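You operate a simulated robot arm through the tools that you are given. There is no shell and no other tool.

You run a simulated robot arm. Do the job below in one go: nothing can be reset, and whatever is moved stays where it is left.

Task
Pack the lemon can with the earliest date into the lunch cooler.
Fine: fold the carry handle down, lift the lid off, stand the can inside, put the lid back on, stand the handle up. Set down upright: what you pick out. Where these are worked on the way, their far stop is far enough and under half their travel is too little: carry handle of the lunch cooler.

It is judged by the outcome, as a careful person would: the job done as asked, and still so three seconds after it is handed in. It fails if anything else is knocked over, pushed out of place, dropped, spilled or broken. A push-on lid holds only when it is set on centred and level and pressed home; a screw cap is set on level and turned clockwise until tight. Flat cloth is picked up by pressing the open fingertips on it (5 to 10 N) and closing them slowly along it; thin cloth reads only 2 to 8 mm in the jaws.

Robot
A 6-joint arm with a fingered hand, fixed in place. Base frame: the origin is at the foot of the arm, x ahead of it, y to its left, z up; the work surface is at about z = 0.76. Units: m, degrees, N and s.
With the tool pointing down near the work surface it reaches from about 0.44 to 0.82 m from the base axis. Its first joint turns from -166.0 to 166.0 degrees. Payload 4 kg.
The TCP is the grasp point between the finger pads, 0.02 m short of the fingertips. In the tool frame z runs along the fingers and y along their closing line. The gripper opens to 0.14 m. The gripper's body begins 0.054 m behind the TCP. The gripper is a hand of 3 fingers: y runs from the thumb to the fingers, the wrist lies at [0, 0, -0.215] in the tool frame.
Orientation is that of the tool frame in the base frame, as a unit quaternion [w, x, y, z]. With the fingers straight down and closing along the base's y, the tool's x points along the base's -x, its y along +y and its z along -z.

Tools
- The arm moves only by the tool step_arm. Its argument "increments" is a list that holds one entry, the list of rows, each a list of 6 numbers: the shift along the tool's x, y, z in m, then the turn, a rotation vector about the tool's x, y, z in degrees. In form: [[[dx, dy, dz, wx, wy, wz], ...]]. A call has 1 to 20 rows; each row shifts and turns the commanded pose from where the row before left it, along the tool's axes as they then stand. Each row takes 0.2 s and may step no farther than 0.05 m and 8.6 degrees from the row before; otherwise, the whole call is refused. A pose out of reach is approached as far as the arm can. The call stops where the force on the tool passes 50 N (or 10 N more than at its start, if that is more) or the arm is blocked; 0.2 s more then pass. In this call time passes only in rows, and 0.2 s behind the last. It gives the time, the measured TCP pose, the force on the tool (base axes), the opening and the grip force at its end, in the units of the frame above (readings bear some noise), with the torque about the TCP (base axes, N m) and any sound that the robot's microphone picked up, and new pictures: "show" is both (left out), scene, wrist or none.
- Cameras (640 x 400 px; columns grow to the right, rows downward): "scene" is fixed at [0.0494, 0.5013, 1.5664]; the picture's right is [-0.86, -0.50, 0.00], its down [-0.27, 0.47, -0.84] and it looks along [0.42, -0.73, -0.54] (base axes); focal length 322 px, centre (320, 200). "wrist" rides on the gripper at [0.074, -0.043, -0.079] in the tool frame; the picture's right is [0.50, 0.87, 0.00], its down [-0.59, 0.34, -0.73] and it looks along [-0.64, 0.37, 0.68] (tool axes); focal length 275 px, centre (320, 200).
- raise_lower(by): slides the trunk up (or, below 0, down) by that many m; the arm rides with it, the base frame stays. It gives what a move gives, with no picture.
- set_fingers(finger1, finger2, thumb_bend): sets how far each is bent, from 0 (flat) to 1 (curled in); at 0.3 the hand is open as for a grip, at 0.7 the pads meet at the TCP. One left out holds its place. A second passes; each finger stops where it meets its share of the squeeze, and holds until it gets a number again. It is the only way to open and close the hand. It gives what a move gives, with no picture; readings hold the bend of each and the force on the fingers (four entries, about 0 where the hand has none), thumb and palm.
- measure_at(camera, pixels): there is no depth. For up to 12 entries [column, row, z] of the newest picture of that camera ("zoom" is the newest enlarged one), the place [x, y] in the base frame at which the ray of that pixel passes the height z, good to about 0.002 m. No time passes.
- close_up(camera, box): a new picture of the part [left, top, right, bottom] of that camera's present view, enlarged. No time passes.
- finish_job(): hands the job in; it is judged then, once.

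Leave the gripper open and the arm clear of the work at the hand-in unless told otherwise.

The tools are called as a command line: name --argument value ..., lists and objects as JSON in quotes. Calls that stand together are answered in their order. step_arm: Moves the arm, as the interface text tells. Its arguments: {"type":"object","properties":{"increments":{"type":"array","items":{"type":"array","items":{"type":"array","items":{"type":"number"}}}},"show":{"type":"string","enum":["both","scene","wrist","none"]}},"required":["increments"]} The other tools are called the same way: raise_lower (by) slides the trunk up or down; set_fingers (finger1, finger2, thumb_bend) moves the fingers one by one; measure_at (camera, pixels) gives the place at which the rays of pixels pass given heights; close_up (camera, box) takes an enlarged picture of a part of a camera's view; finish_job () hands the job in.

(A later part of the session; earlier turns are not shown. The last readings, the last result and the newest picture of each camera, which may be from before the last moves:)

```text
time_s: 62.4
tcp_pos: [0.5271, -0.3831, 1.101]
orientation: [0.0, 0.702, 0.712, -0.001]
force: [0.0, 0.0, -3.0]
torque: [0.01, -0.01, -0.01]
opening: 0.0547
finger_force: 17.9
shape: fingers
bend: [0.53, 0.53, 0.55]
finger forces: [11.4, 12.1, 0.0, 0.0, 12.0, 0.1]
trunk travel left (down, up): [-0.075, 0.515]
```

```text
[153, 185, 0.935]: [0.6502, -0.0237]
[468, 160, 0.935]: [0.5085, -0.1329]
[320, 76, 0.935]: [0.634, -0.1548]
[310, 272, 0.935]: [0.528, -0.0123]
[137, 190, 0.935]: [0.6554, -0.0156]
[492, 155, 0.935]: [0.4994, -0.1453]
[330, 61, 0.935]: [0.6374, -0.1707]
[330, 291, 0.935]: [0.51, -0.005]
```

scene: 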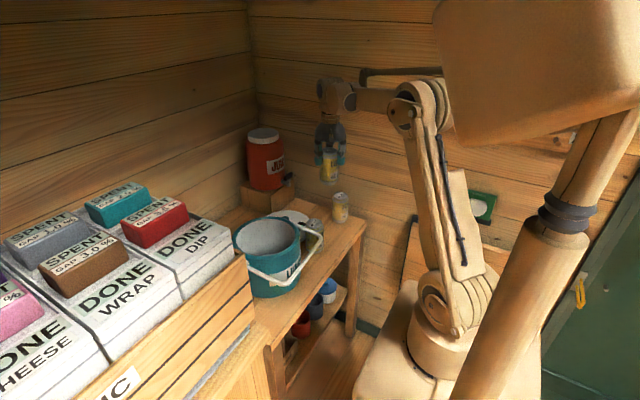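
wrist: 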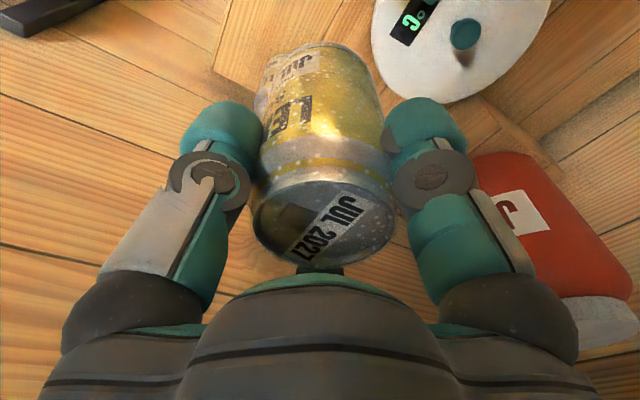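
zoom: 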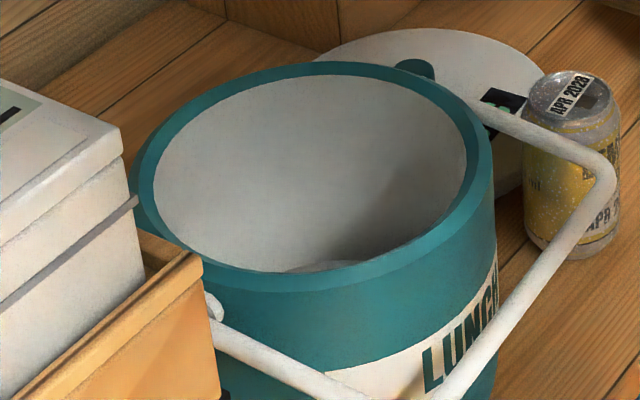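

The rim height comes out at ≈0.93 with inner radius ≈0.089 and centre ≈(0.585,-0.087). The hand will stay above the rim when the can is on the floor. I'll carry the can over the centre.

step_arm --increments '[[[0.02, 0.004, 0, 0, 0, 0], [0.037, 0.007, 0, 0, 0, 0], [0.04, 0.008, 0, 0, 0, 0], [0.04, 0.008, 0, 0, 0, 0], [0.04, 0.008, 0, 0, 0, 0], [0.04, 0.008, 0, 0, 0, 0], [0.04, 0.008, 0, 0, 0, 0], [0.025, 0.005, 0, 0, 0, 0], [0.014, 0.002, 0, 0, 0, 0]]]' --show "both"

close_up --camera "scene" --box '[220, 150, 340, 290]'

```text
time_s: 64.4
tcp_pos: [0.5775, -0.0854, 1.098]
orientation: [0.001, 0.703, 0.712, -0.002]
force: [-0.6, -0.3, -3.3]
torque: [0.0, 0.04, 0.01]
opening: 0.0544
finger_force: 17.3
shape: fingers
bend: [0.53, 0.53, 0.55]
finger forces: [11.5, 12.1, 0.0, 0.0, 11.8, 0.1]
trunk travel left (down, up): [-0.075, 0.515]
```

scene: 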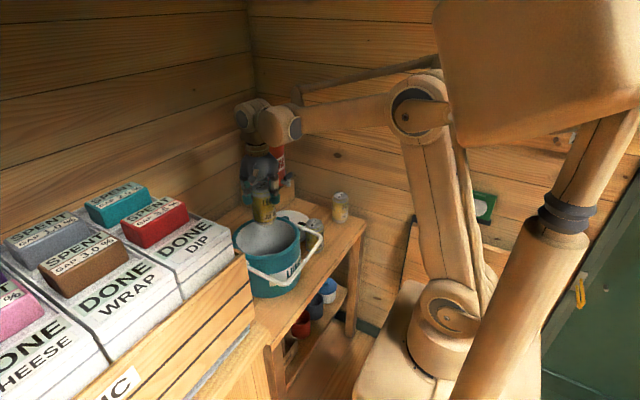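
wrist: 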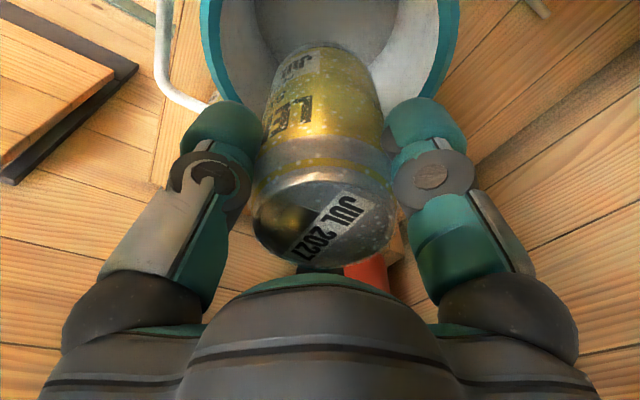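

```text
2.86 times, centred on (280, 220) of scene
```

zoom: 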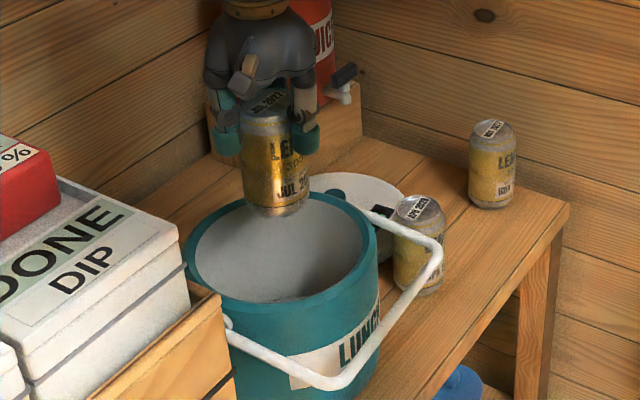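

I'm nearly centred. I'll shift +6 mm in x, then lower the can into the mouth to z≈1.0 and check the alignment.

step_arm --increments '[[[0, 0.006, 0, 0, 0, 0], [0, 0, 0.025, 0, 0, 0], [0, 0, 0.025, 0, 0, 0], [0, 0, 0.025, 0, 0, 0], [0, 0, 0.02, 0, 0, 0]]]' --show "both"

close_up --camera "scene" --box '[220, 150, 340, 290]'

```text
time_s: 65.6
tcp_pos: [0.5832, -0.0895, 1.0033]
orientation: [0.002, 0.702, 0.712, -0.002]
force: [-0.4, -0.6, -2.8]
torque: [-0.02, 0.0, 0.0]
opening: 0.0544
finger_force: 17.8
shape: fingers
bend: [0.53, 0.53, 0.55]
finger forces: [11.6, 12.2, 0.0, 0.1, 11.8, 0.1]
trunk travel left (down, up): [-0.075, 0.515]
```

scene: 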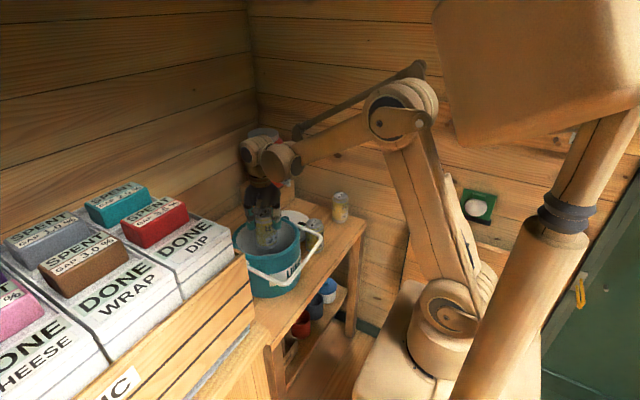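
wrist: 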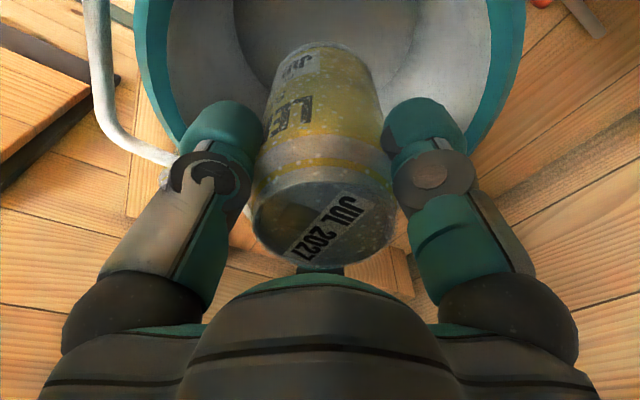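

```text
2.86 times, centred on (280, 220) of scene
```

zoom: 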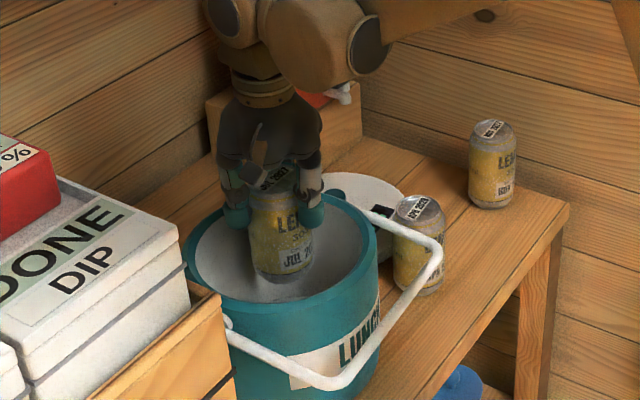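

The can is entering the mouth with clear space around. I'll go on down to z≈0.905.

step_arm --increments '[[[0, 0, 0.025, 0, 0, 0], [0, 0, 0.025, 0, 0, 0], [0, 0, 0.025, 0, 0, 0], [0, 0, 0.02, 0, 0, 0]]]' --show "both"

close_up --camera "scene" --box '[220, 150, 340, 290]'

```text
time_s: 66.6
tcp_pos: [0.5829, -0.0877, 0.9094]
orientation: [0.001, 0.703, 0.711, -0.003]
force: [0.4, 0.5, -3.4]
torque: [-0.01, 0.04, -0.02]
opening: 0.0547
finger_force: 18.0
shape: fingers
bend: [0.53, 0.53, 0.55]
finger forces: [11.6, 12.2, 0.0, 0.0, 11.7, 0.0]
trunk travel left (down, up): [-0.075, 0.515]
```

scene: 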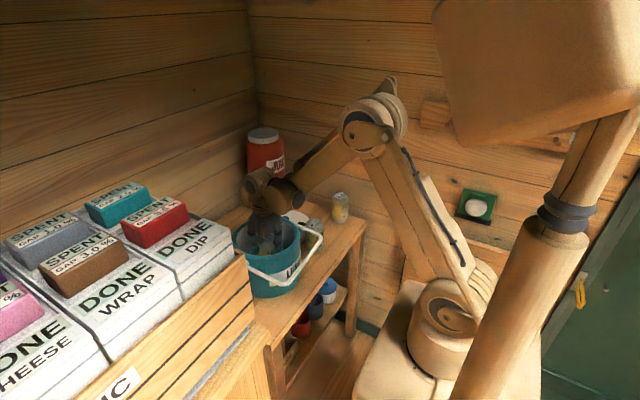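
wrist: 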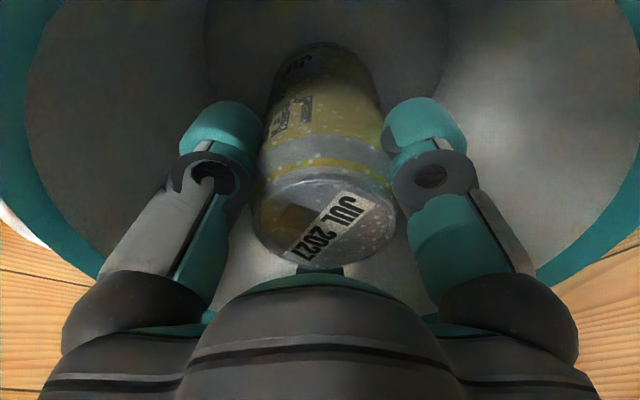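

```text
2.86 times, centred on (280, 220) of scene
```

zoom: 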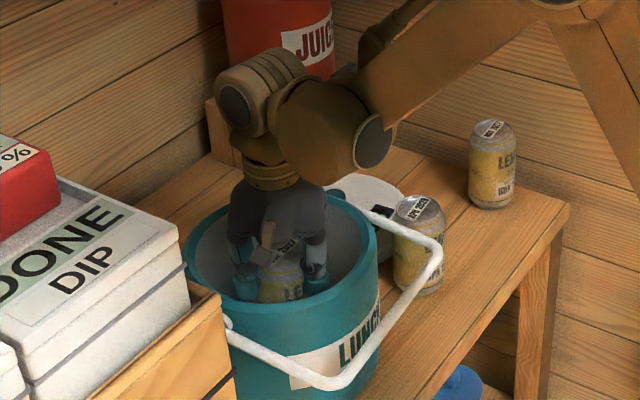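

No contact yet. I'll lower in small steps until the can meets the floor.

step_arm --increments '[[[0, 0, 0.006, 0, 0, 0], [0, 0, 0.005, 0, 0, 0], [0, 0, 0.004, 0, 0, 0]]]' --show "none"

step_arm --increments '[[[0, 0, 0.003, 0, 0, 0], [0, 0, 0.003, 0, 0, 0]]]' --show "none"

step_arm --increments '[[[0, 0, 0.003, 0, 0, 0]]]' --show "wrist"

```text
time_s: 67.4
tcp_pos: [0.5839, -0.088, 0.8939]
orientation: [0.001, 0.703, 0.711, -0.002]
force: [-0.6, -0.2, -3.1]
torque: [0.01, 0.02, 0.0]
opening: 0.0546
finger_force: 18.2
shape: fingers
bend: [0.53, 0.53, 0.55]
finger forces: [11.5, 12.3, 0.0, 0.0, 11.8, 0.0]
trunk travel left (down, up): [-0.075, 0.515]
```

```text
time_s: 68.0
tcp_pos: [0.5821, -0.0866, 0.8872]
orientation: [0.002, 0.703, 0.712, -0.003]
force: [-0.2, 0.5, -3.3]
torque: [-0.02, -0.01, -0.01]
opening: 0.0544
finger_force: 18.0
shape: fingers
bend: [0.53, 0.53, 0.55]
finger forces: [11.6, 12.3, 0.1, 0.0, 11.7, 0.0]
trunk travel left (down, up): [-0.075, 0.515]
```

```text
time_s: 68.4
tcp_pos: [0.5843, -0.0859, 0.8843]
orientation: [0.001, 0.703, 0.711, -0.003]
force: [-0.2, 0.0, -4.2]
torque: [0.01, 0.03, 0.05]
opening: 0.0546
finger_force: 17.7
shape: fingers
bend: [0.53, 0.53, 0.55]
finger forces: [11.6, 12.3, 0.0, 0.0, 11.7, 0.0]
trunk travel left (down, up): [-0.075, 0.515]
```

wrist: 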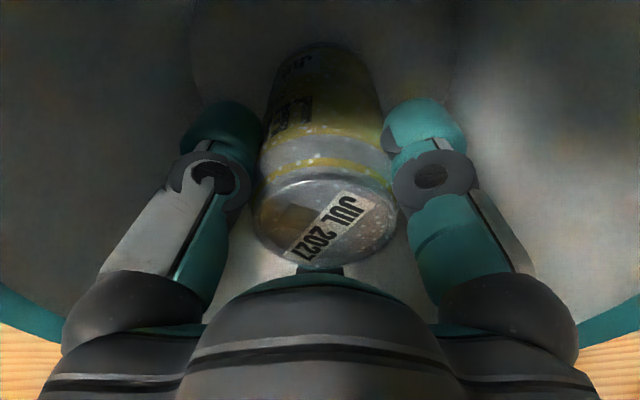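

The rim is still below the camera, so there's clearance. I'll continue in 2 mm steps.

step_arm --increments '[[[0, 0, 0.003, 0, 0, 0]]]' --show "none"

step_arm --increments '[[[0, 0, 0.003, 0, 0, 0]]]' --show "none"

close_up --camera "scene" --box '[220, 190, 320, 270]'

```text
time_s: 68.8
tcp_pos: [0.5827, -0.0863, 0.8832]
orientation: [0.002, 0.703, 0.711, -0.001]
force: [3.2, -0.2, 19.2]
torque: [0.02, 0.04, -0.04]
opening: 0.0545
finger_force: 20.1
shape: fingers
bend: [0.53, 0.53, 0.55]
finger forces: [13.0, 14.1, 0.0, 0.0, 13.0, 0.1]
trunk travel left (down, up): [-0.075, 0.515]
```

```text
time_s: 69.2
tcp_pos: [0.583, -0.0858, 0.88]
orientation: [0.002, 0.703, 0.712, -0.001]
force: [6.6, -2.6, 33.3]
torque: [-0.01, -0.12, -0.04]
opening: 0.0538
finger_force: 23.5
shape: fingers
bend: [0.53, 0.52, 0.56]
finger forces: [16.2, 17.7, 0.1, 0.1, 12.5, 0.0]
trunk travel left (down, up): [-0.075, 0.515]
```

```text
5.00 times, centred on (270, 230) of scene
```

zoom: 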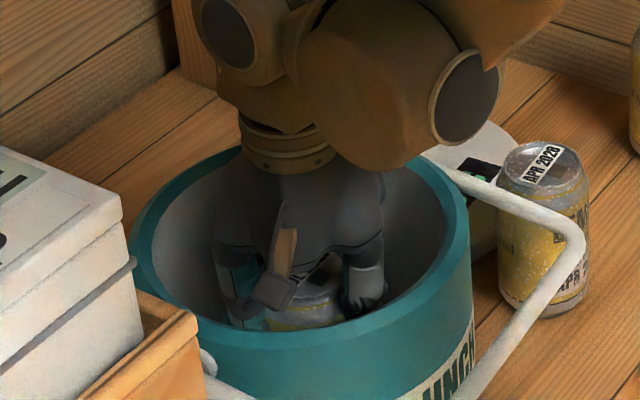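

The can met the floor at z≈0.883, and I'm now pressing 33 N. I'll back up 4 mm to unload and then open the fingers.

step_arm --increments '[[[0, 0, -0.002, 0, 0, 0], [0, 0, -0.0025, 0, 0, 0]]]' --show "none"

```text
time_s: 69.8
tcp_pos: [0.5822, -0.087, 0.883]
orientation: [0.001, 0.703, 0.711, -0.002]
force: [-0.1, 0.9, -3.2]
torque: [-0.01, 0.03, 0.01]
opening: 0.0539
finger_force: 20.8
shape: fingers
bend: [0.53, 0.52, 0.56]
finger forces: [14.0, 14.7, 0.1, 0.1, 12.4, 0.0]
trunk travel left (down, up): [-0.075, 0.515]
```

It's just hanging again at -3.2 N, under 1 mm above the floor. I'll lower 1 mm and release.

step_arm --increments '[[[0, 0, 0.001, 0, 0, 0]]]' --show "none"

set_fingers --finger1 0.45 --finger2 0.45 --thumb_bend 0.45

close_up --camera "wrist" --box '[0, 0, 640, 400]'

```text
time_s: 70.2
tcp_pos: [0.5834, -0.0879, 0.8817]
orientation: [0.001, 0.702, 0.712, -0.003]
force: [0.2, -0.7, -3.2]
torque: [0.02, 0.0, 0.0]
opening: 0.0542
finger_force: 20.8
shape: fingers
bend: [0.53, 0.52, 0.56]
finger forces: [14.0, 14.9, 0.0, 0.1, 12.5, 0.0]
trunk travel left (down, up): [-0.075, 0.515]
```

```text
time_s: 71.2
tcp_pos: [0.5823, -0.0875, 0.8817]
orientation: [0.001, 0.703, 0.711, -0.002]
force: [0.6, 0.2, 0.2]
torque: [-0.03, -0.03, -0.01]
opening: 0.0791
finger_force: 0.1
shape: fingers
bend: [0.45, 0.45, 0.45]
finger forces: [0.1, 0.1, 0.0, 0.0, 0.1, 0.1]
trunk travel left (down, up): [-0.075, 0.515]
```

```text
1.00 times, centred on (320, 200) of wrist (not enlarged: the box is as wide or as high as the picture)
```

zoom: 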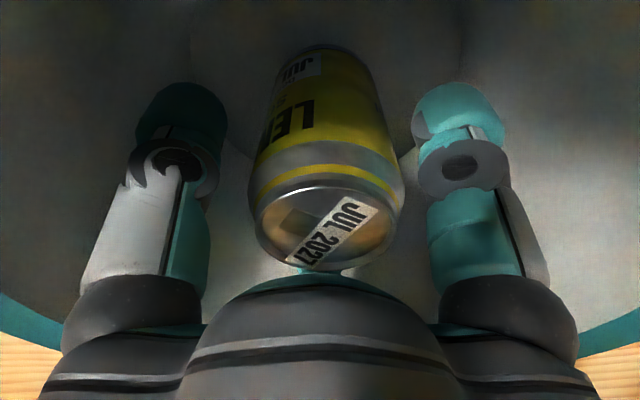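

The can is released and stands upright in the cooler. I'll raise the hand straight up out of the cooler.

step_arm --increments '[[[0, 0, -0.01, 0, 0, 0], [0, 0, -0.02, 0, 0, 0], [0, 0, -0.03, 0, 0, 0], [0, 0, -0.04, 0, 0, 0], [0, 0, -0.045, 0, 0, 0], [0, 0, -0.045, 0, 0, 0], [0, 0, -0.03, 0, 0, 0]]]' --show "both"

close_up --camera "scene" --box '[220, 160, 360, 290]'

```text
time_s: 72.8
tcp_pos: [0.5846, -0.0861, 1.1026]
orientation: [0.001, 0.702, 0.712, -0.003]
force: [0.5, -0.5, -0.3]
torque: [0.01, 0.01, -0.02]
opening: 0.079
finger_force: 0.0
shape: fingers
bend: [0.45, 0.45, 0.45]
finger forces: [0.0, 0.1, 0.0, 0.0, 0.0, 0.0]
trunk travel left (down, up): [-0.075, 0.515]
```

scene: 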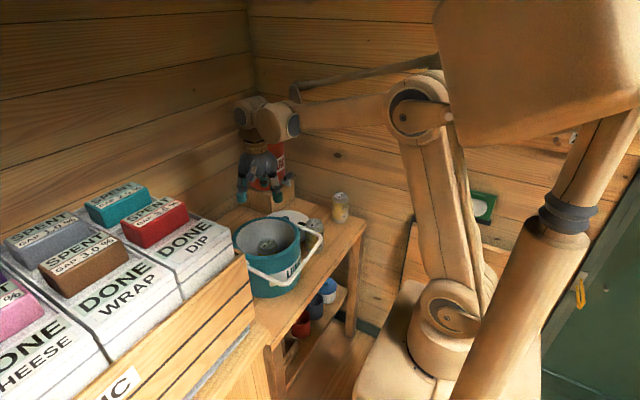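
wrist: 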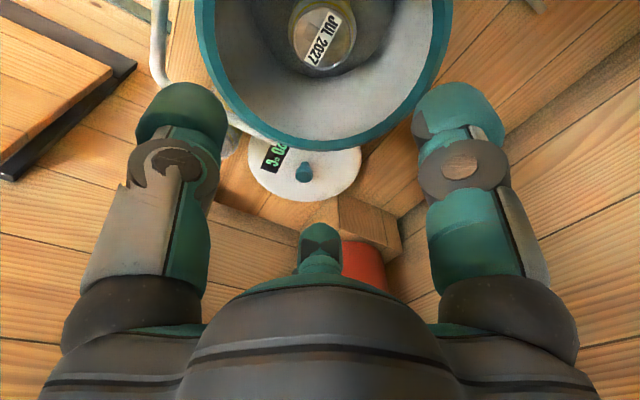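

```text
3.08 times, centred on (290, 225) of scene
```

zoom: 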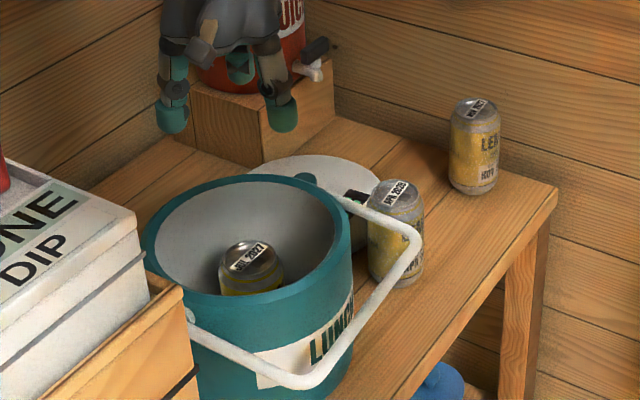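

The JUL 2027 can stands upright inside. Next is the lid. I'll move above its knob at about (0.681,-0.314), z≈1.02, and measure.

step_arm --increments '[[[-0.0326, 0.0138, 0, 0, 0, 0], [-0.0326, 0.0138, 0.0, 0, 0, 0], [-0.0326, 0.0138, 0.01, 0, 0, 0], [-0.0326, 0.0138, 0.01, 0, 0, 0], [-0.0326, 0.0138, 0.02, 0, 0, 0], [-0.0326, 0.0138, 0.02, 0, 0, 0], [-0.0326, 0.0138, 0.02, 0, 0, 0]]]' --show "both"

close_up --camera "wrist" --box '[200, 0, 440, 150]'

```text
time_s: 74.4
tcp_pos: [0.6837, -0.3165, 1.0221]
orientation: [0.001, 0.703, 0.712, -0.002]
force: [-0.1, -0.4, 0.3]
torque: [-0.01, -0.01, 0.0]
opening: 0.0794
finger_force: 0.1
shape: fingers
bend: [0.45, 0.45, 0.45]
finger forces: [0.0, 0.0, 0.0, 0.1, 0.0, 0.1]
trunk travel left (down, up): [-0.075, 0.515]
```

scene: 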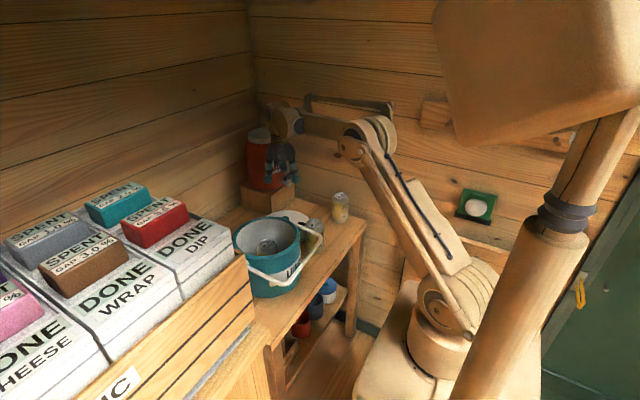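
wrist: 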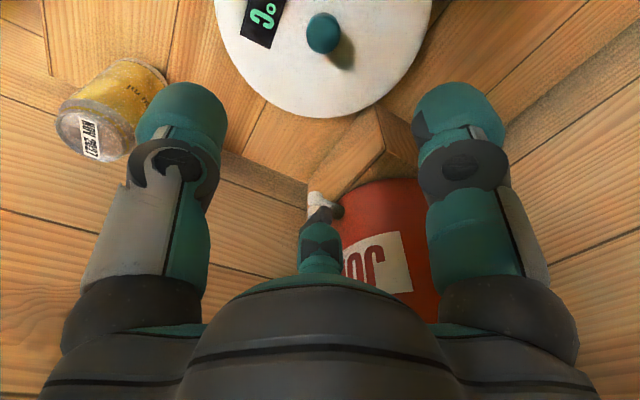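

```text
2.67 times, centred on (320, 75) of wrist
```

zoom: 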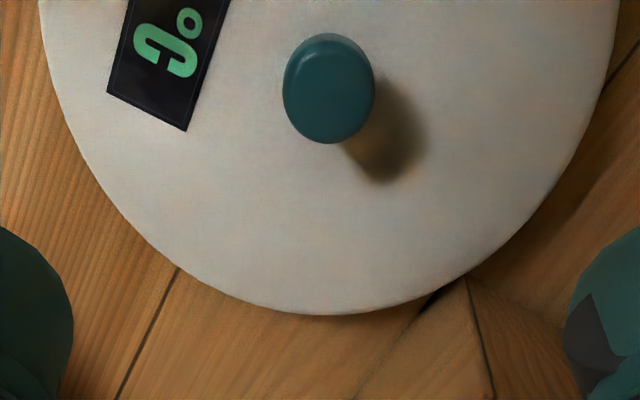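

I'll measure the knob cap's centre at zoom (328,95) at its height of ≈0.823.

measure_at --camera "zoom" --pixels '[[328, 93, 0.82], [328, 93, 0.823], [328, 93, 0.826], [465, 278, 0.853], [440, 298, 0.78], [60, 100, 0.785], [600, 100, 0.785]]'

```text
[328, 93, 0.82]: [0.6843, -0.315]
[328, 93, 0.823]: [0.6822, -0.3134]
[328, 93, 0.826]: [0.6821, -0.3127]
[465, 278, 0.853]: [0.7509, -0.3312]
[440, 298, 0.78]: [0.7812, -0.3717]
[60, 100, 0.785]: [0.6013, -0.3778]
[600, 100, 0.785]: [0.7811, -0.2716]
```

The knob is at (0.682,-0.313). I'll correct slightly and descend to z≈0.825 around it.

step_arm --increments '[[[0.003, -0.0015, 0.03, 0, 0, 0], [0, 0, 0.035, 0, 0, 0], [0, 0, 0.035, 0, 0, 0], [0, 0, 0.035, 0, 0, 0], [0, 0, 0.025, 0, 0, 0], [0, 0, 0.02, 0, 0, 0], [0, 0, 0.012, 0, 0, 0]]]' --show "both"

close_up --camera "wrist" --box '[120, 50, 520, 300]'

```text
time_s: 76.0
tcp_pos: [0.6792, -0.3125, 0.83]
orientation: [0.001, 0.703, 0.711, -0.002]
force: [-0.1, 0.3, 0.1]
torque: [0.0, 0.01, -0.04]
opening: 0.0793
finger_force: 0.1
shape: fingers
bend: [0.45, 0.45, 0.45]
finger forces: [0.0, 0.1, 0.0, 0.0, 0.0, 0.0]
trunk travel left (down, up): [-0.075, 0.515]
```

scene: 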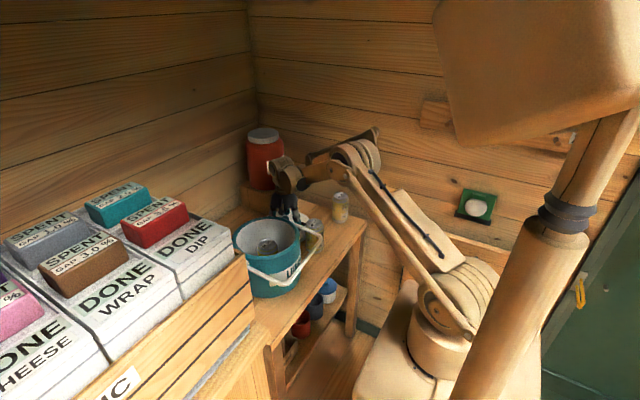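
wrist: 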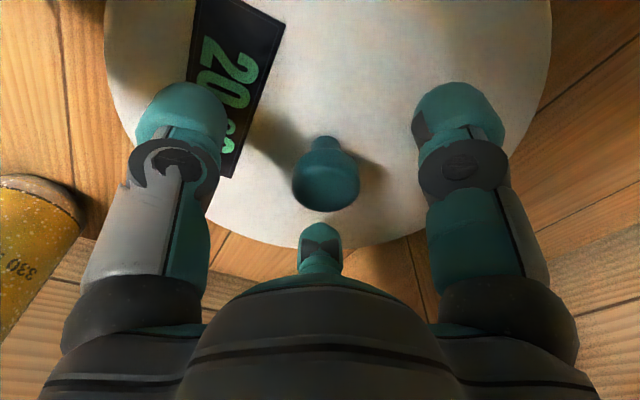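

```text
1.60 times, centred on (320, 175) of wrist
```

zoom: 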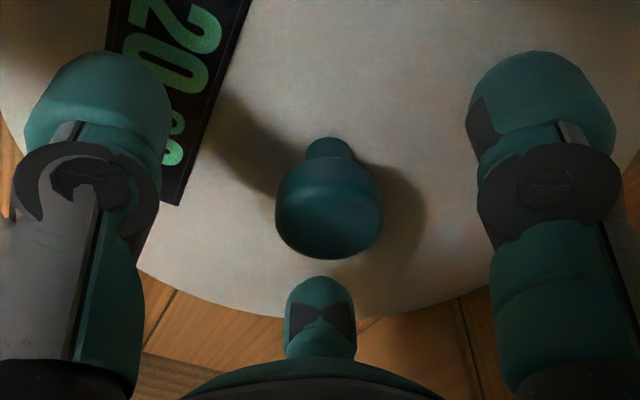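

The knob is centred within about 1.5 mm. I'll nudge and lower 6 mm to match the earlier grip height, then close.

step_arm --increments '[[[0.0007, 0.0013, 0.003, 0, 0, 0], [0, 0, 0.003, 0, 0, 0]]]' --show "wrist"

set_fingers --finger1 0.56 --finger2 0.56 --thumb_bend 0.56

set_fingers --finger1 0.7 --finger2 0.7 --thumb_bend 0.7

close_up --camera "wrist" --box '[0, 0, 640, 400]'

```text
time_s: 76.6
tcp_pos: [0.6832, -0.3106, 0.8247]
orientation: [0.002, 0.703, 0.712, -0.003]
force: [0.3, -0.2, -0.7]
torque: [0.03, -0.02, 0.01]
opening: 0.0792
finger_force: 0.2
shape: fingers
bend: [0.45, 0.45, 0.45]
finger forces: [0.0, 0.0, 0.1, 0.0, 0.0, 0.1]
trunk travel left (down, up): [-0.075, 0.515]
```

wrist: 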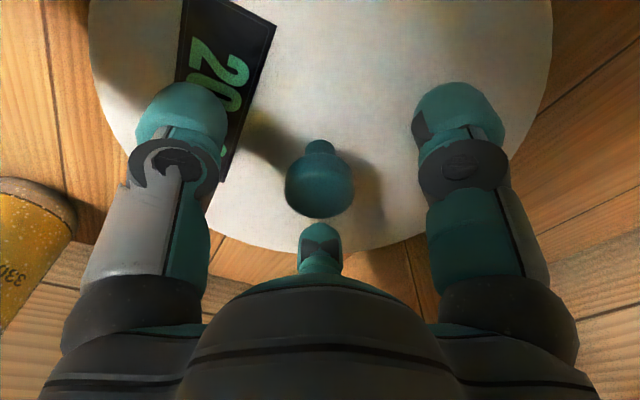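

```text
time_s: 77.6
tcp_pos: [0.6822, -0.3102, 0.8256]
orientation: [0.0, 0.703, 0.712, -0.003]
force: [0.2, -0.4, 0.0]
torque: [0.0, 0.0, 0.01]
opening: 0.045
finger_force: 0.0
shape: fingers
bend: [0.56, 0.56, 0.56]
finger forces: [0.1, 0.1, 0.1, 0.0, 0.0, 0.0]
trunk travel left (down, up): [-0.075, 0.515]
```

```text
time_s: 78.6
tcp_pos: [0.6827, -0.3103, 0.8253]
orientation: [0.002, 0.703, 0.712, -0.002]
force: [0.1, 0.2, 0.2]
torque: [-0.02, -0.04, 0.0]
opening: 0.0246
finger_force: 18.1
shape: fingers
bend: [0.63, 0.62, 0.64]
finger forces: [10.1, 11.3, 0.0, 0.0, 13.6, 0.0]
trunk travel left (down, up): [-0.075, 0.515]
```

```text
1.00 times, centred on (320, 200) of wrist (not enlarged: the box is as wide or as high as the picture)
```

zoom: 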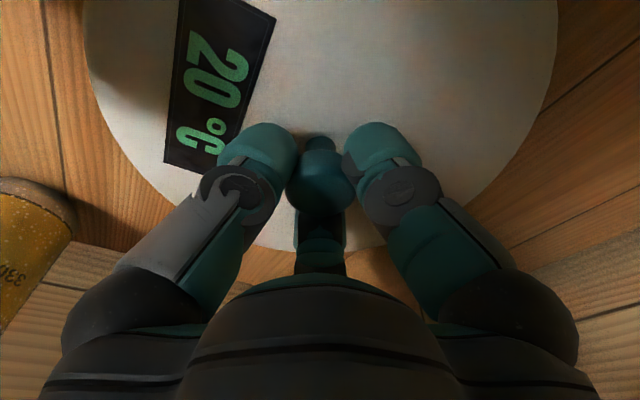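

The knob is gripped the same way as before (bends 0.63/0.62/0.64). I'll lift the lid straight up to z≈1.10.

step_arm --increments '[[[0, 0, -0.005, 0, 0, 0], [0, 0, -0.01, 0, 0, 0], [0, 0, -0.02, 0, 0, 0], [0, 0, -0.03, 0, 0, 0], [0, 0, -0.04, 0, 0, 0], [0, 0, -0.04, 0, 0, 0], [0, 0, -0.04, 0, 0, 0], [0, 0, -0.04, 0, 0, 0], [0, 0, -0.03, 0, 0, 0], [0, 0, -0.02, 0, 0, 0]]]' --show "both"

close_up --camera "scene" --box '[220, 130, 380, 300]'

```text
time_s: 80.8
tcp_pos: [0.6808, -0.3125, 1.1016]
orientation: [0.002, 0.703, 0.711, -0.002]
force: [-0.1, 0.6, -1.1]
torque: [-0.01, 0.0, -0.03]
opening: 0.0242
finger_force: 17.1
shape: fingers
bend: [0.63, 0.62, 0.64]
finger forces: [9.9, 11.2, 0.1, 0.0, 13.8, 0.0]
trunk travel left (down, up): [-0.075, 0.515]
```

scene: 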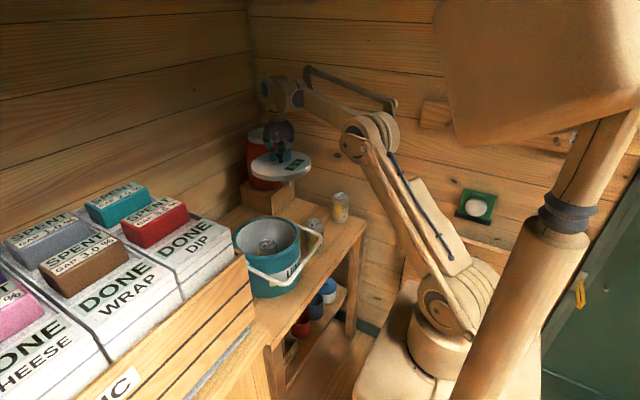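
wrist: 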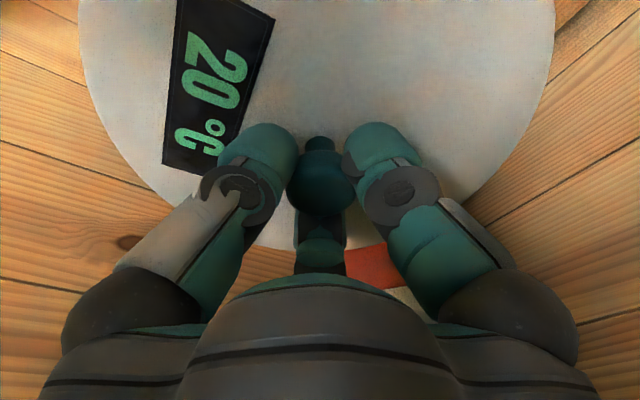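

```text
2.35 times, centred on (300, 215) of scene
```

zoom: 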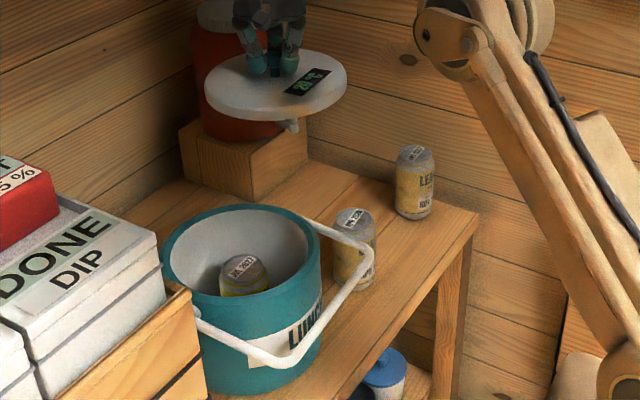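

I'll compare the lid's position in the hand with the earlier grip, using the same zoom box as in the first grip.

close_up --camera "wrist" --box '[120, 50, 520, 300]'

close_up --camera "scene" --box '[245, 115, 325, 195]'

```text
1.60 times, centred on (320, 175) of wrist
```

zoom: 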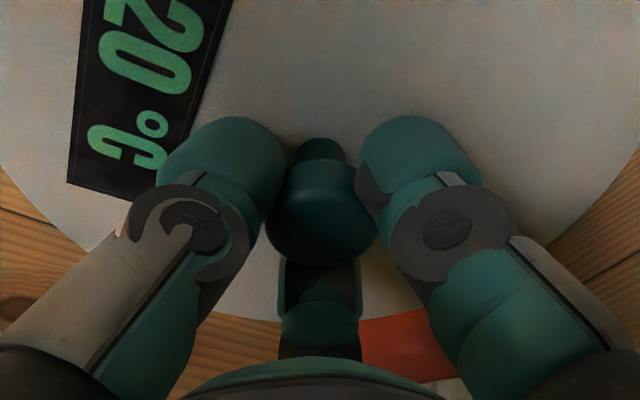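

```text
5.00 times, centred on (285, 155) of scene
```

zoom: 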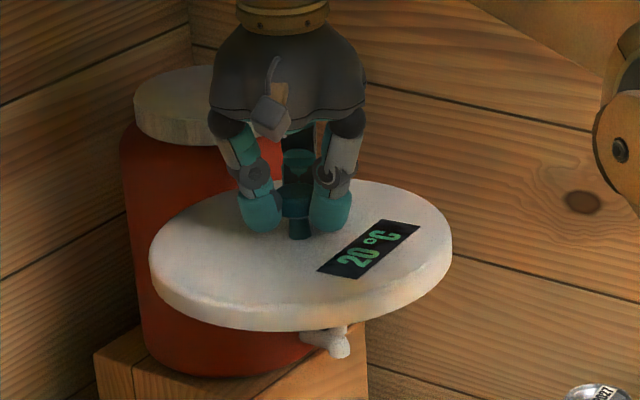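

The lid sits in the hand within ~1 mm of before. I'll check that the cooler hasn't moved by repeating the earlier rim zoom.

close_up --camera "scene" --box '[225, 205, 310, 280]'

```text
5.33 times, centred on (268, 242) of scene
```

zoom: 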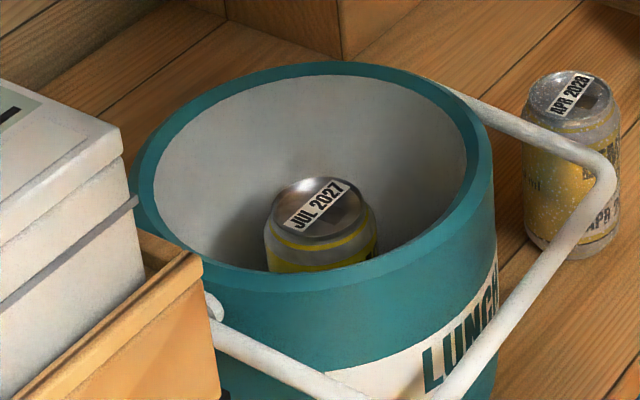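

The cooler is exactly where it was and the can stands inside. I'll carry the lid over the cooler's centre.

step_arm --increments '[[[0.0157, -0.0066, 0, 0, 0, 0], [0.03, -0.0127, 0, 0, 0, 0], [0.035, -0.0148, 0, 0, 0, 0], [0.035, -0.0148, 0, 0, 0, 0], [0.035, -0.0148, 0, 0, 0, 0], [0.035, -0.0148, 0, 0, 0, 0], [0.025, -0.0106, 0, 0, 0, 0], [0.015, -0.0063, 0, 0, 0, 0]]]' --show "both"

close_up --camera "scene" --box '[220, 160, 340, 290]'

```text
time_s: 82.6
tcp_pos: [0.5844, -0.0831, 1.1004]
orientation: [0.001, 0.703, 0.711, -0.003]
force: [-0.1, -0.2, -0.8]
torque: [-0.03, 0.01, 0.0]
opening: 0.0242
finger_force: 17.6
shape: fingers
bend: [0.63, 0.62, 0.64]
finger forces: [10.1, 11.2, 0.0, 0.0, 13.7, 0.0]
trunk travel left (down, up): [-0.075, 0.515]
```

scene: 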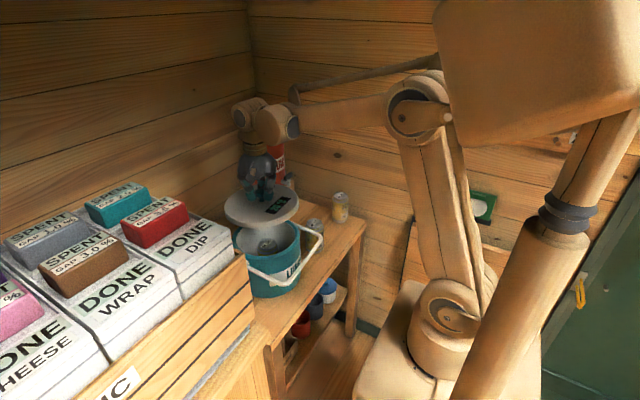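
wrist: 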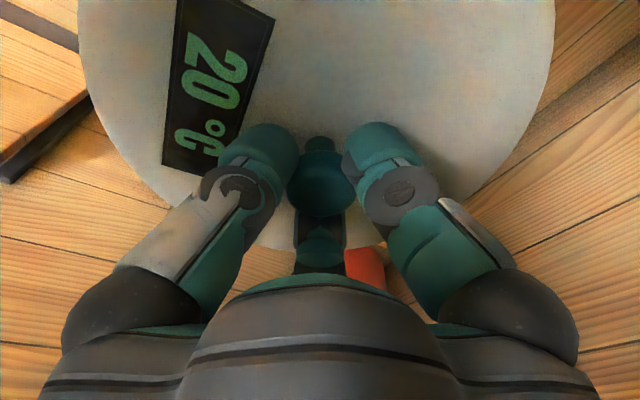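

```text
3.08 times, centred on (280, 225) of scene
```

zoom: 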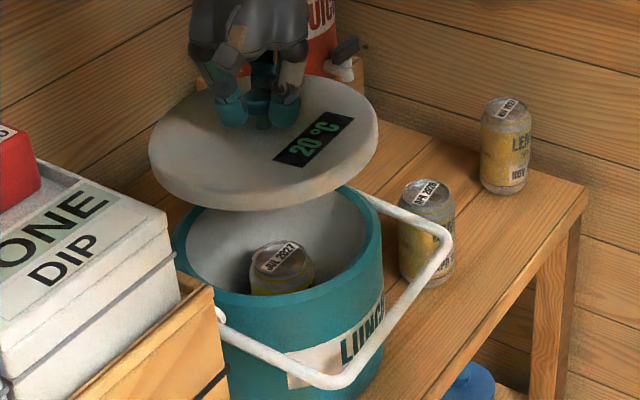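

I'll correct by -3.7 mm in y and +1 mm in x, then lower to z≈1.005, just above seating.

step_arm --increments '[[[-0.0037, 0.0012, 0.02, 0, 0, 0], [0, 0, 0.025, 0, 0, 0], [0, 0, 0.02, 0, 0, 0], [0, 0, 0.015, 0, 0, 0], [0, 0, 0.01, 0, 0, 0]]]' --show "both"

close_up --camera "scene" --box '[220, 190, 320, 270]'

```text
time_s: 83.8
tcp_pos: [0.5854, -0.0898, 1.0109]
orientation: [0.001, 0.703, 0.711, -0.003]
force: [0.6, -0.7, -1.2]
torque: [-0.01, -0.02, -0.03]
opening: 0.024
finger_force: 16.9
shape: fingers
bend: [0.63, 0.62, 0.64]
finger forces: [10.0, 11.2, 0.1, 0.0, 13.6, 0.0]
trunk travel left (down, up): [-0.075, 0.515]
```

scene: 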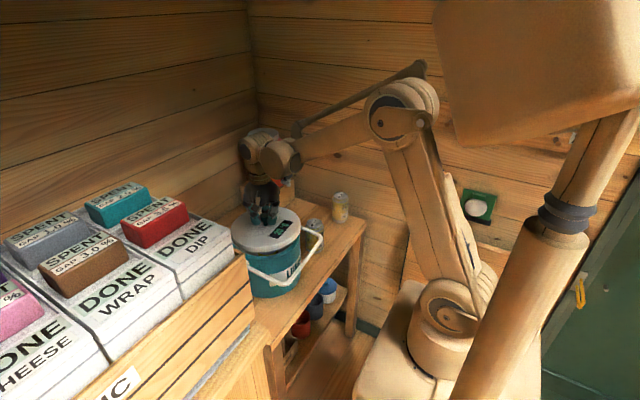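
wrist: 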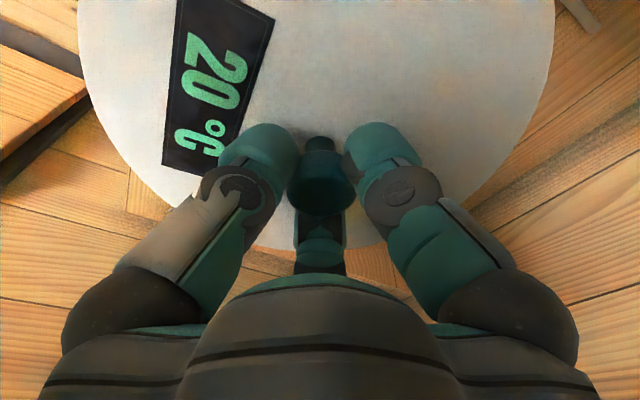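

```text
5.00 times, centred on (270, 230) of scene
```

zoom: 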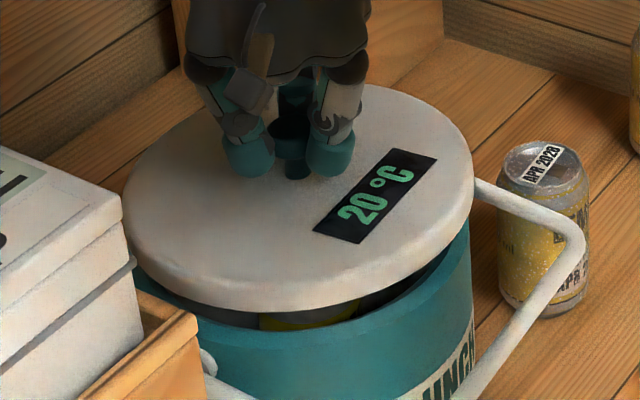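

I read y=-0.0898 and want about -0.087. I'll nudge +2 mm in y and take a fresh reading.

step_arm --increments '[[[0.002, 0, 0, 0, 0, 0], [0, 0, 0, 0, 0, 0]]]' --show "none"

step_arm --increments '[[[0, 0, 0, 0, 0, 0], [0, 0, 0, 0, 0, 0]]]' --show "none"

step_arm --increments '[[[0, 0, 0, 0, 0, 0], [0, 0, 0, 0, 0, 0]]]' --show "none"

```text
time_s: 84.4
tcp_pos: [0.5854, -0.0882, 1.0111]
orientation: [0.001, 0.703, 0.711, -0.002]
force: [-0.1, -0.5, -0.9]
torque: [-0.02, 0.03, -0.01]
opening: 0.0241
finger_force: 17.8
shape: fingers
bend: [0.63, 0.62, 0.64]
finger forces: [10.1, 11.2, 0.0, 0.0, 13.6, 0.1]
trunk travel left (down, up): [-0.075, 0.515]
```

```text
time_s: 85.0
tcp_pos: [0.5857, -0.0886, 1.0106]
orientation: [0.002, 0.703, 0.711, -0.002]
force: [0.1, 0.6, -0.7]
torque: [-0.02, -0.01, 0.0]
opening: 0.0244
finger_force: 17.7
shape: fingers
bend: [0.63, 0.62, 0.64]
finger forces: [10.1, 11.2, 0.0, 0.1, 13.7, 0.0]
trunk travel left (down, up): [-0.075, 0.515]
```

```text
time_s: 85.6
tcp_pos: [0.5854, -0.0878, 1.0113]
orientation: [0.002, 0.703, 0.711, -0.003]
force: [0.4, -0.1, -0.4]
torque: [0.02, 0.02, -0.01]
opening: 0.0241
finger_force: 17.4
shape: fingers
bend: [0.63, 0.62, 0.64]
finger forces: [10.2, 11.2, 0.0, 0.0, 13.7, 0.0]
trunk travel left (down, up): [-0.075, 0.515]
```

The average is (0.5855,-0.0882). I'll nudge 1 mm more in y and lower in small steps toward seating, watching side forces.

step_arm --increments '[[[0.0012, 0.0004, 0.004, 0, 0, 0], [0, 0, 0.004, 0, 0, 0], [0, 0, 0.003, 0, 0, 0]]]' --show "none"

step_arm --increments '[[[0, 0, 0.003, 0, 0, 0]]]' --show "none"

close_up --camera "scene" --box '[220, 190, 320, 270]'

```text
time_s: 86.4
tcp_pos: [0.587, -0.0866, 1.0006]
orientation: [0.001, 0.702, 0.712, -0.002]
force: [0.1, 0.1, -1.0]
torque: [0.0, 0.02, 0.03]
opening: 0.0239
finger_force: 17.3
shape: fingers
bend: [0.63, 0.62, 0.64]
finger forces: [10.2, 11.3, 0.0, 0.0, 13.7, 0.0]
trunk travel left (down, up): [-0.075, 0.515]
```

```text
time_s: 86.8
tcp_pos: [0.5864, -0.0858, 0.995]
orientation: [0.002, 0.703, 0.711, -0.003]
force: [0.3, -0.1, -1.7]
torque: [0.03, 0.02, 0.03]
opening: 0.0241
finger_force: 17.2
shape: fingers
bend: [0.63, 0.62, 0.64]
finger forces: [10.1, 11.2, 0.1, 0.1, 13.6, 0.0]
trunk travel left (down, up): [-0.075, 0.515]
```

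```text
5.00 times, centred on (270, 230) of scene
```

zoom: 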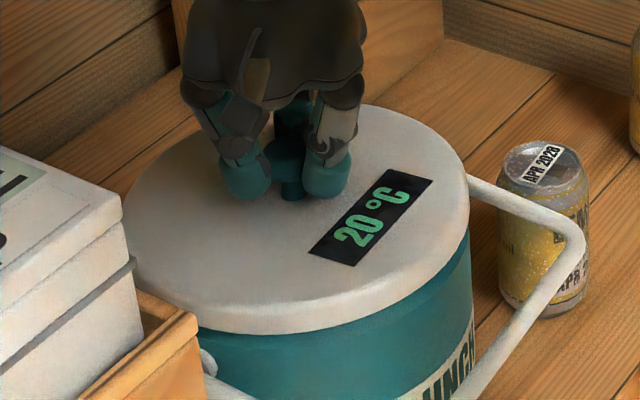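

The lid is going onto the rim with no side force. I'll continue down in 2–3 mm steps and press.

step_arm --increments '[[[0, 0, 0.003, 0, 0, 0]]]' --show "none"

step_arm --increments '[[[0, 0, 0.003, 0, 0, 0]]]' --show "none"

step_arm --increments '[[[0, 0, 0.002, 0, 0, 0]]]' --show "wrist"

```text
time_s: 87.2
tcp_pos: [0.5867, -0.0851, 0.9925]
orientation: [0.002, 0.703, 0.711, -0.002]
force: [-0.6, -0.5, -1.5]
torque: [0.0, -0.04, 0.01]
opening: 0.024
finger_force: 17.8
shape: fingers
bend: [0.63, 0.62, 0.64]
finger forces: [10.1, 11.2, 0.0, 0.0, 13.7, 0.0]
trunk travel left (down, up): [-0.075, 0.515]
```

```text
time_s: 87.6
tcp_pos: [0.5862, -0.0864, 0.9884]
orientation: [0.0, 0.703, 0.712, -0.002]
force: [-0.2, -0.6, -2.5]
torque: [0.03, 0.01, 0.02]
opening: 0.0245
finger_force: 17.6
shape: fingers
bend: [0.63, 0.62, 0.64]
finger forces: [10.2, 11.3, 0.1, 0.0, 13.6, 0.1]
trunk travel left (down, up): [-0.075, 0.515]
```

```text
time_s: 88.0
tcp_pos: [0.587, -0.0864, 0.9875]
orientation: [0.001, 0.703, 0.711, -0.002]
force: [-0.3, -0.1, -0.5]
torque: [0.03, -0.04, -0.01]
opening: 0.0242
finger_force: 18.3
shape: fingers
bend: [0.63, 0.62, 0.64]
finger forces: [10.3, 11.5, 0.0, 0.0, 13.6, 0.1]
trunk travel left (down, up): [-0.075, 0.515]
```

wrist: 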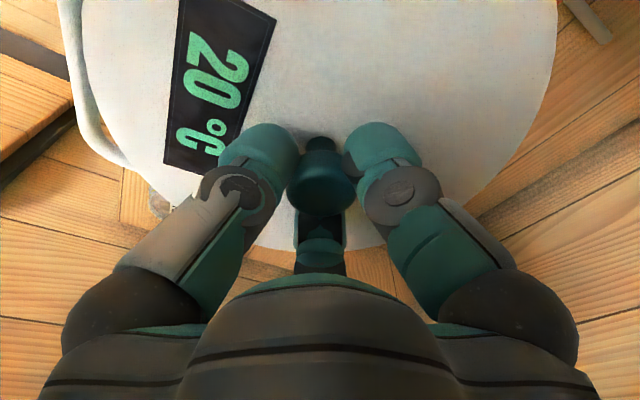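

Contact is beginning at z≈0.9875. I'll press down further in small steps and listen for the snap.

step_arm --increments '[[[0, 0, 0.002, 0, 0, 0]]]' --show "none"

step_arm --increments '[[[0, 0, 0.002, 0, 0, 0]]]' --show "none"

step_arm --increments '[[[0, 0, 0.002, 0, 0, 0]]]' --show "none"

```text
time_s: 88.4
tcp_pos: [0.5865, -0.0857, 0.9874]
orientation: [0.002, 0.704, 0.711, -0.002]
force: [-2.2, -0.6, 8.5]
torque: [-0.02, -0.06, 0.0]
opening: 0.0241
finger_force: 19.6
shape: fingers
bend: [0.63, 0.62, 0.64]
finger forces: [11.6, 12.6, 0.0, 0.0, 15.6, 0.2]
trunk travel left (down, up): [-0.075, 0.515]
heard: snap
```

```text
time_s: 88.8
tcp_pos: [0.584, -0.0859, 0.9843]
orientation: [0.002, 0.702, 0.712, -0.001]
force: [3.9, -2.4, 23.0]
torque: [-0.1, -0.09, -0.01]
opening: 0.0232
finger_force: 20.8
shape: fingers
bend: [0.63, 0.62, 0.64]
finger forces: [11.8, 15.4, 0.0, 0.0, 14.5, 0.0]
trunk travel left (down, up): [-0.075, 0.515]
```

```text
time_s: 89.2
tcp_pos: [0.5842, -0.0856, 0.9825]
orientation: [0.002, 0.703, 0.711, -0.002]
force: [3.0, -3.3, 19.8]
torque: [-0.06, -0.09, 0.01]
opening: 0.0216
finger_force: 19.5
shape: fingers
bend: [0.63, 0.62, 0.65]
finger forces: [11.1, 15.5, 0.0, 0.0, 12.2, 0.0]
trunk travel left (down, up): [-0.075, 0.515]
```

The lid snapped home. I'll open the fingers to release the knob, then rise slightly.

step_arm --increments '[[[0, 0, -0.0015, 0, 0, 0], [0, 0, -0.001, 0, 0, 0]]]' --show "none"

set_fingers --finger1 0.45 --finger2 0.45 --thumb_bend 0.45

step_arm --increments '[[[0, 0, -0.01, 0, 0, 0], [0, 0, -0.03, 0, 0, 0], [0, 0, -0.03, 0, 0, 0]]]' --show "both"

close_up --camera "scene" --box '[220, 190, 320, 270]'

```text
time_s: 89.8
tcp_pos: [0.5849, -0.0843, 0.9847]
orientation: [0.0, 0.703, 0.711, -0.002]
force: [1.0, 0.5, -1.4]
torque: [-0.04, -0.04, -0.02]
opening: 0.0223
finger_force: 18.6
shape: fingers
bend: [0.63, 0.62, 0.65]
finger forces: [10.8, 13.5, 0.1, 0.0, 12.6, 0.0]
trunk travel left (down, up): [-0.075, 0.515]
heard: snap
```

```text
time_s: 90.8
tcp_pos: [0.5844, -0.0854, 0.9843]
orientation: [0.001, 0.703, 0.711, -0.002]
force: [-0.5, 0.4, -0.9]
torque: [0.01, 0.01, 0.0]
opening: 0.0793
finger_force: 0.0
shape: fingers
bend: [0.45, 0.45, 0.45]
finger forces: [0.0, 0.1, 0.0, 0.0, 0.0, 0.0]
trunk travel left (down, up): [-0.075, 0.515]
heard: snap
```

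```text
time_s: 91.6
tcp_pos: [0.5843, -0.0872, 1.0553]
orientation: [0.001, 0.703, 0.711, -0.002]
force: [1.0, -0.1, -0.1]
torque: [0.03, 0.0, -0.03]
opening: 0.0794
finger_force: 0.0
shape: fingers
bend: [0.45, 0.45, 0.45]
finger forces: [0.0, 0.1, 0.0, 0.1, 0.0, 0.0]
trunk travel left (down, up): [-0.075, 0.515]
```

scene: 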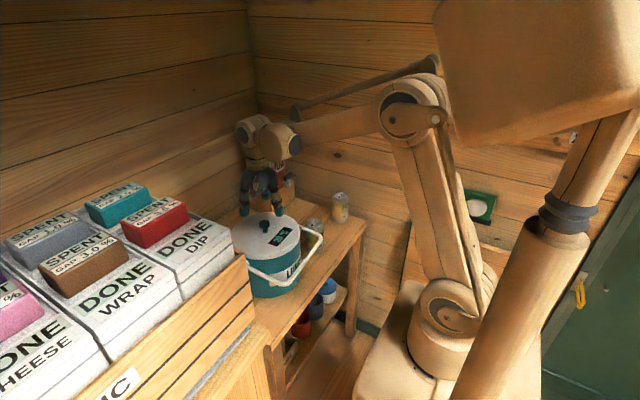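
wrist: 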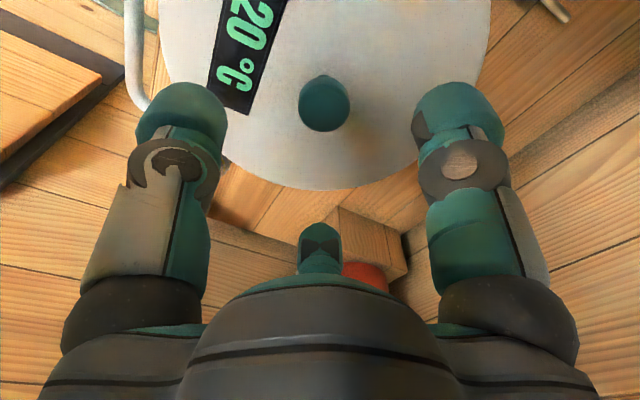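

```text
5.00 times, centred on (270, 230) of scene
```

zoom: 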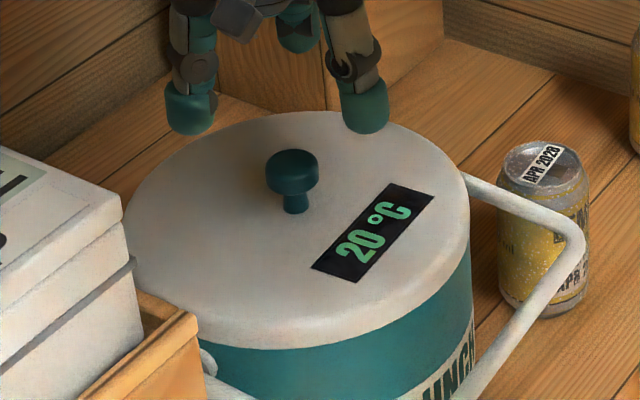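

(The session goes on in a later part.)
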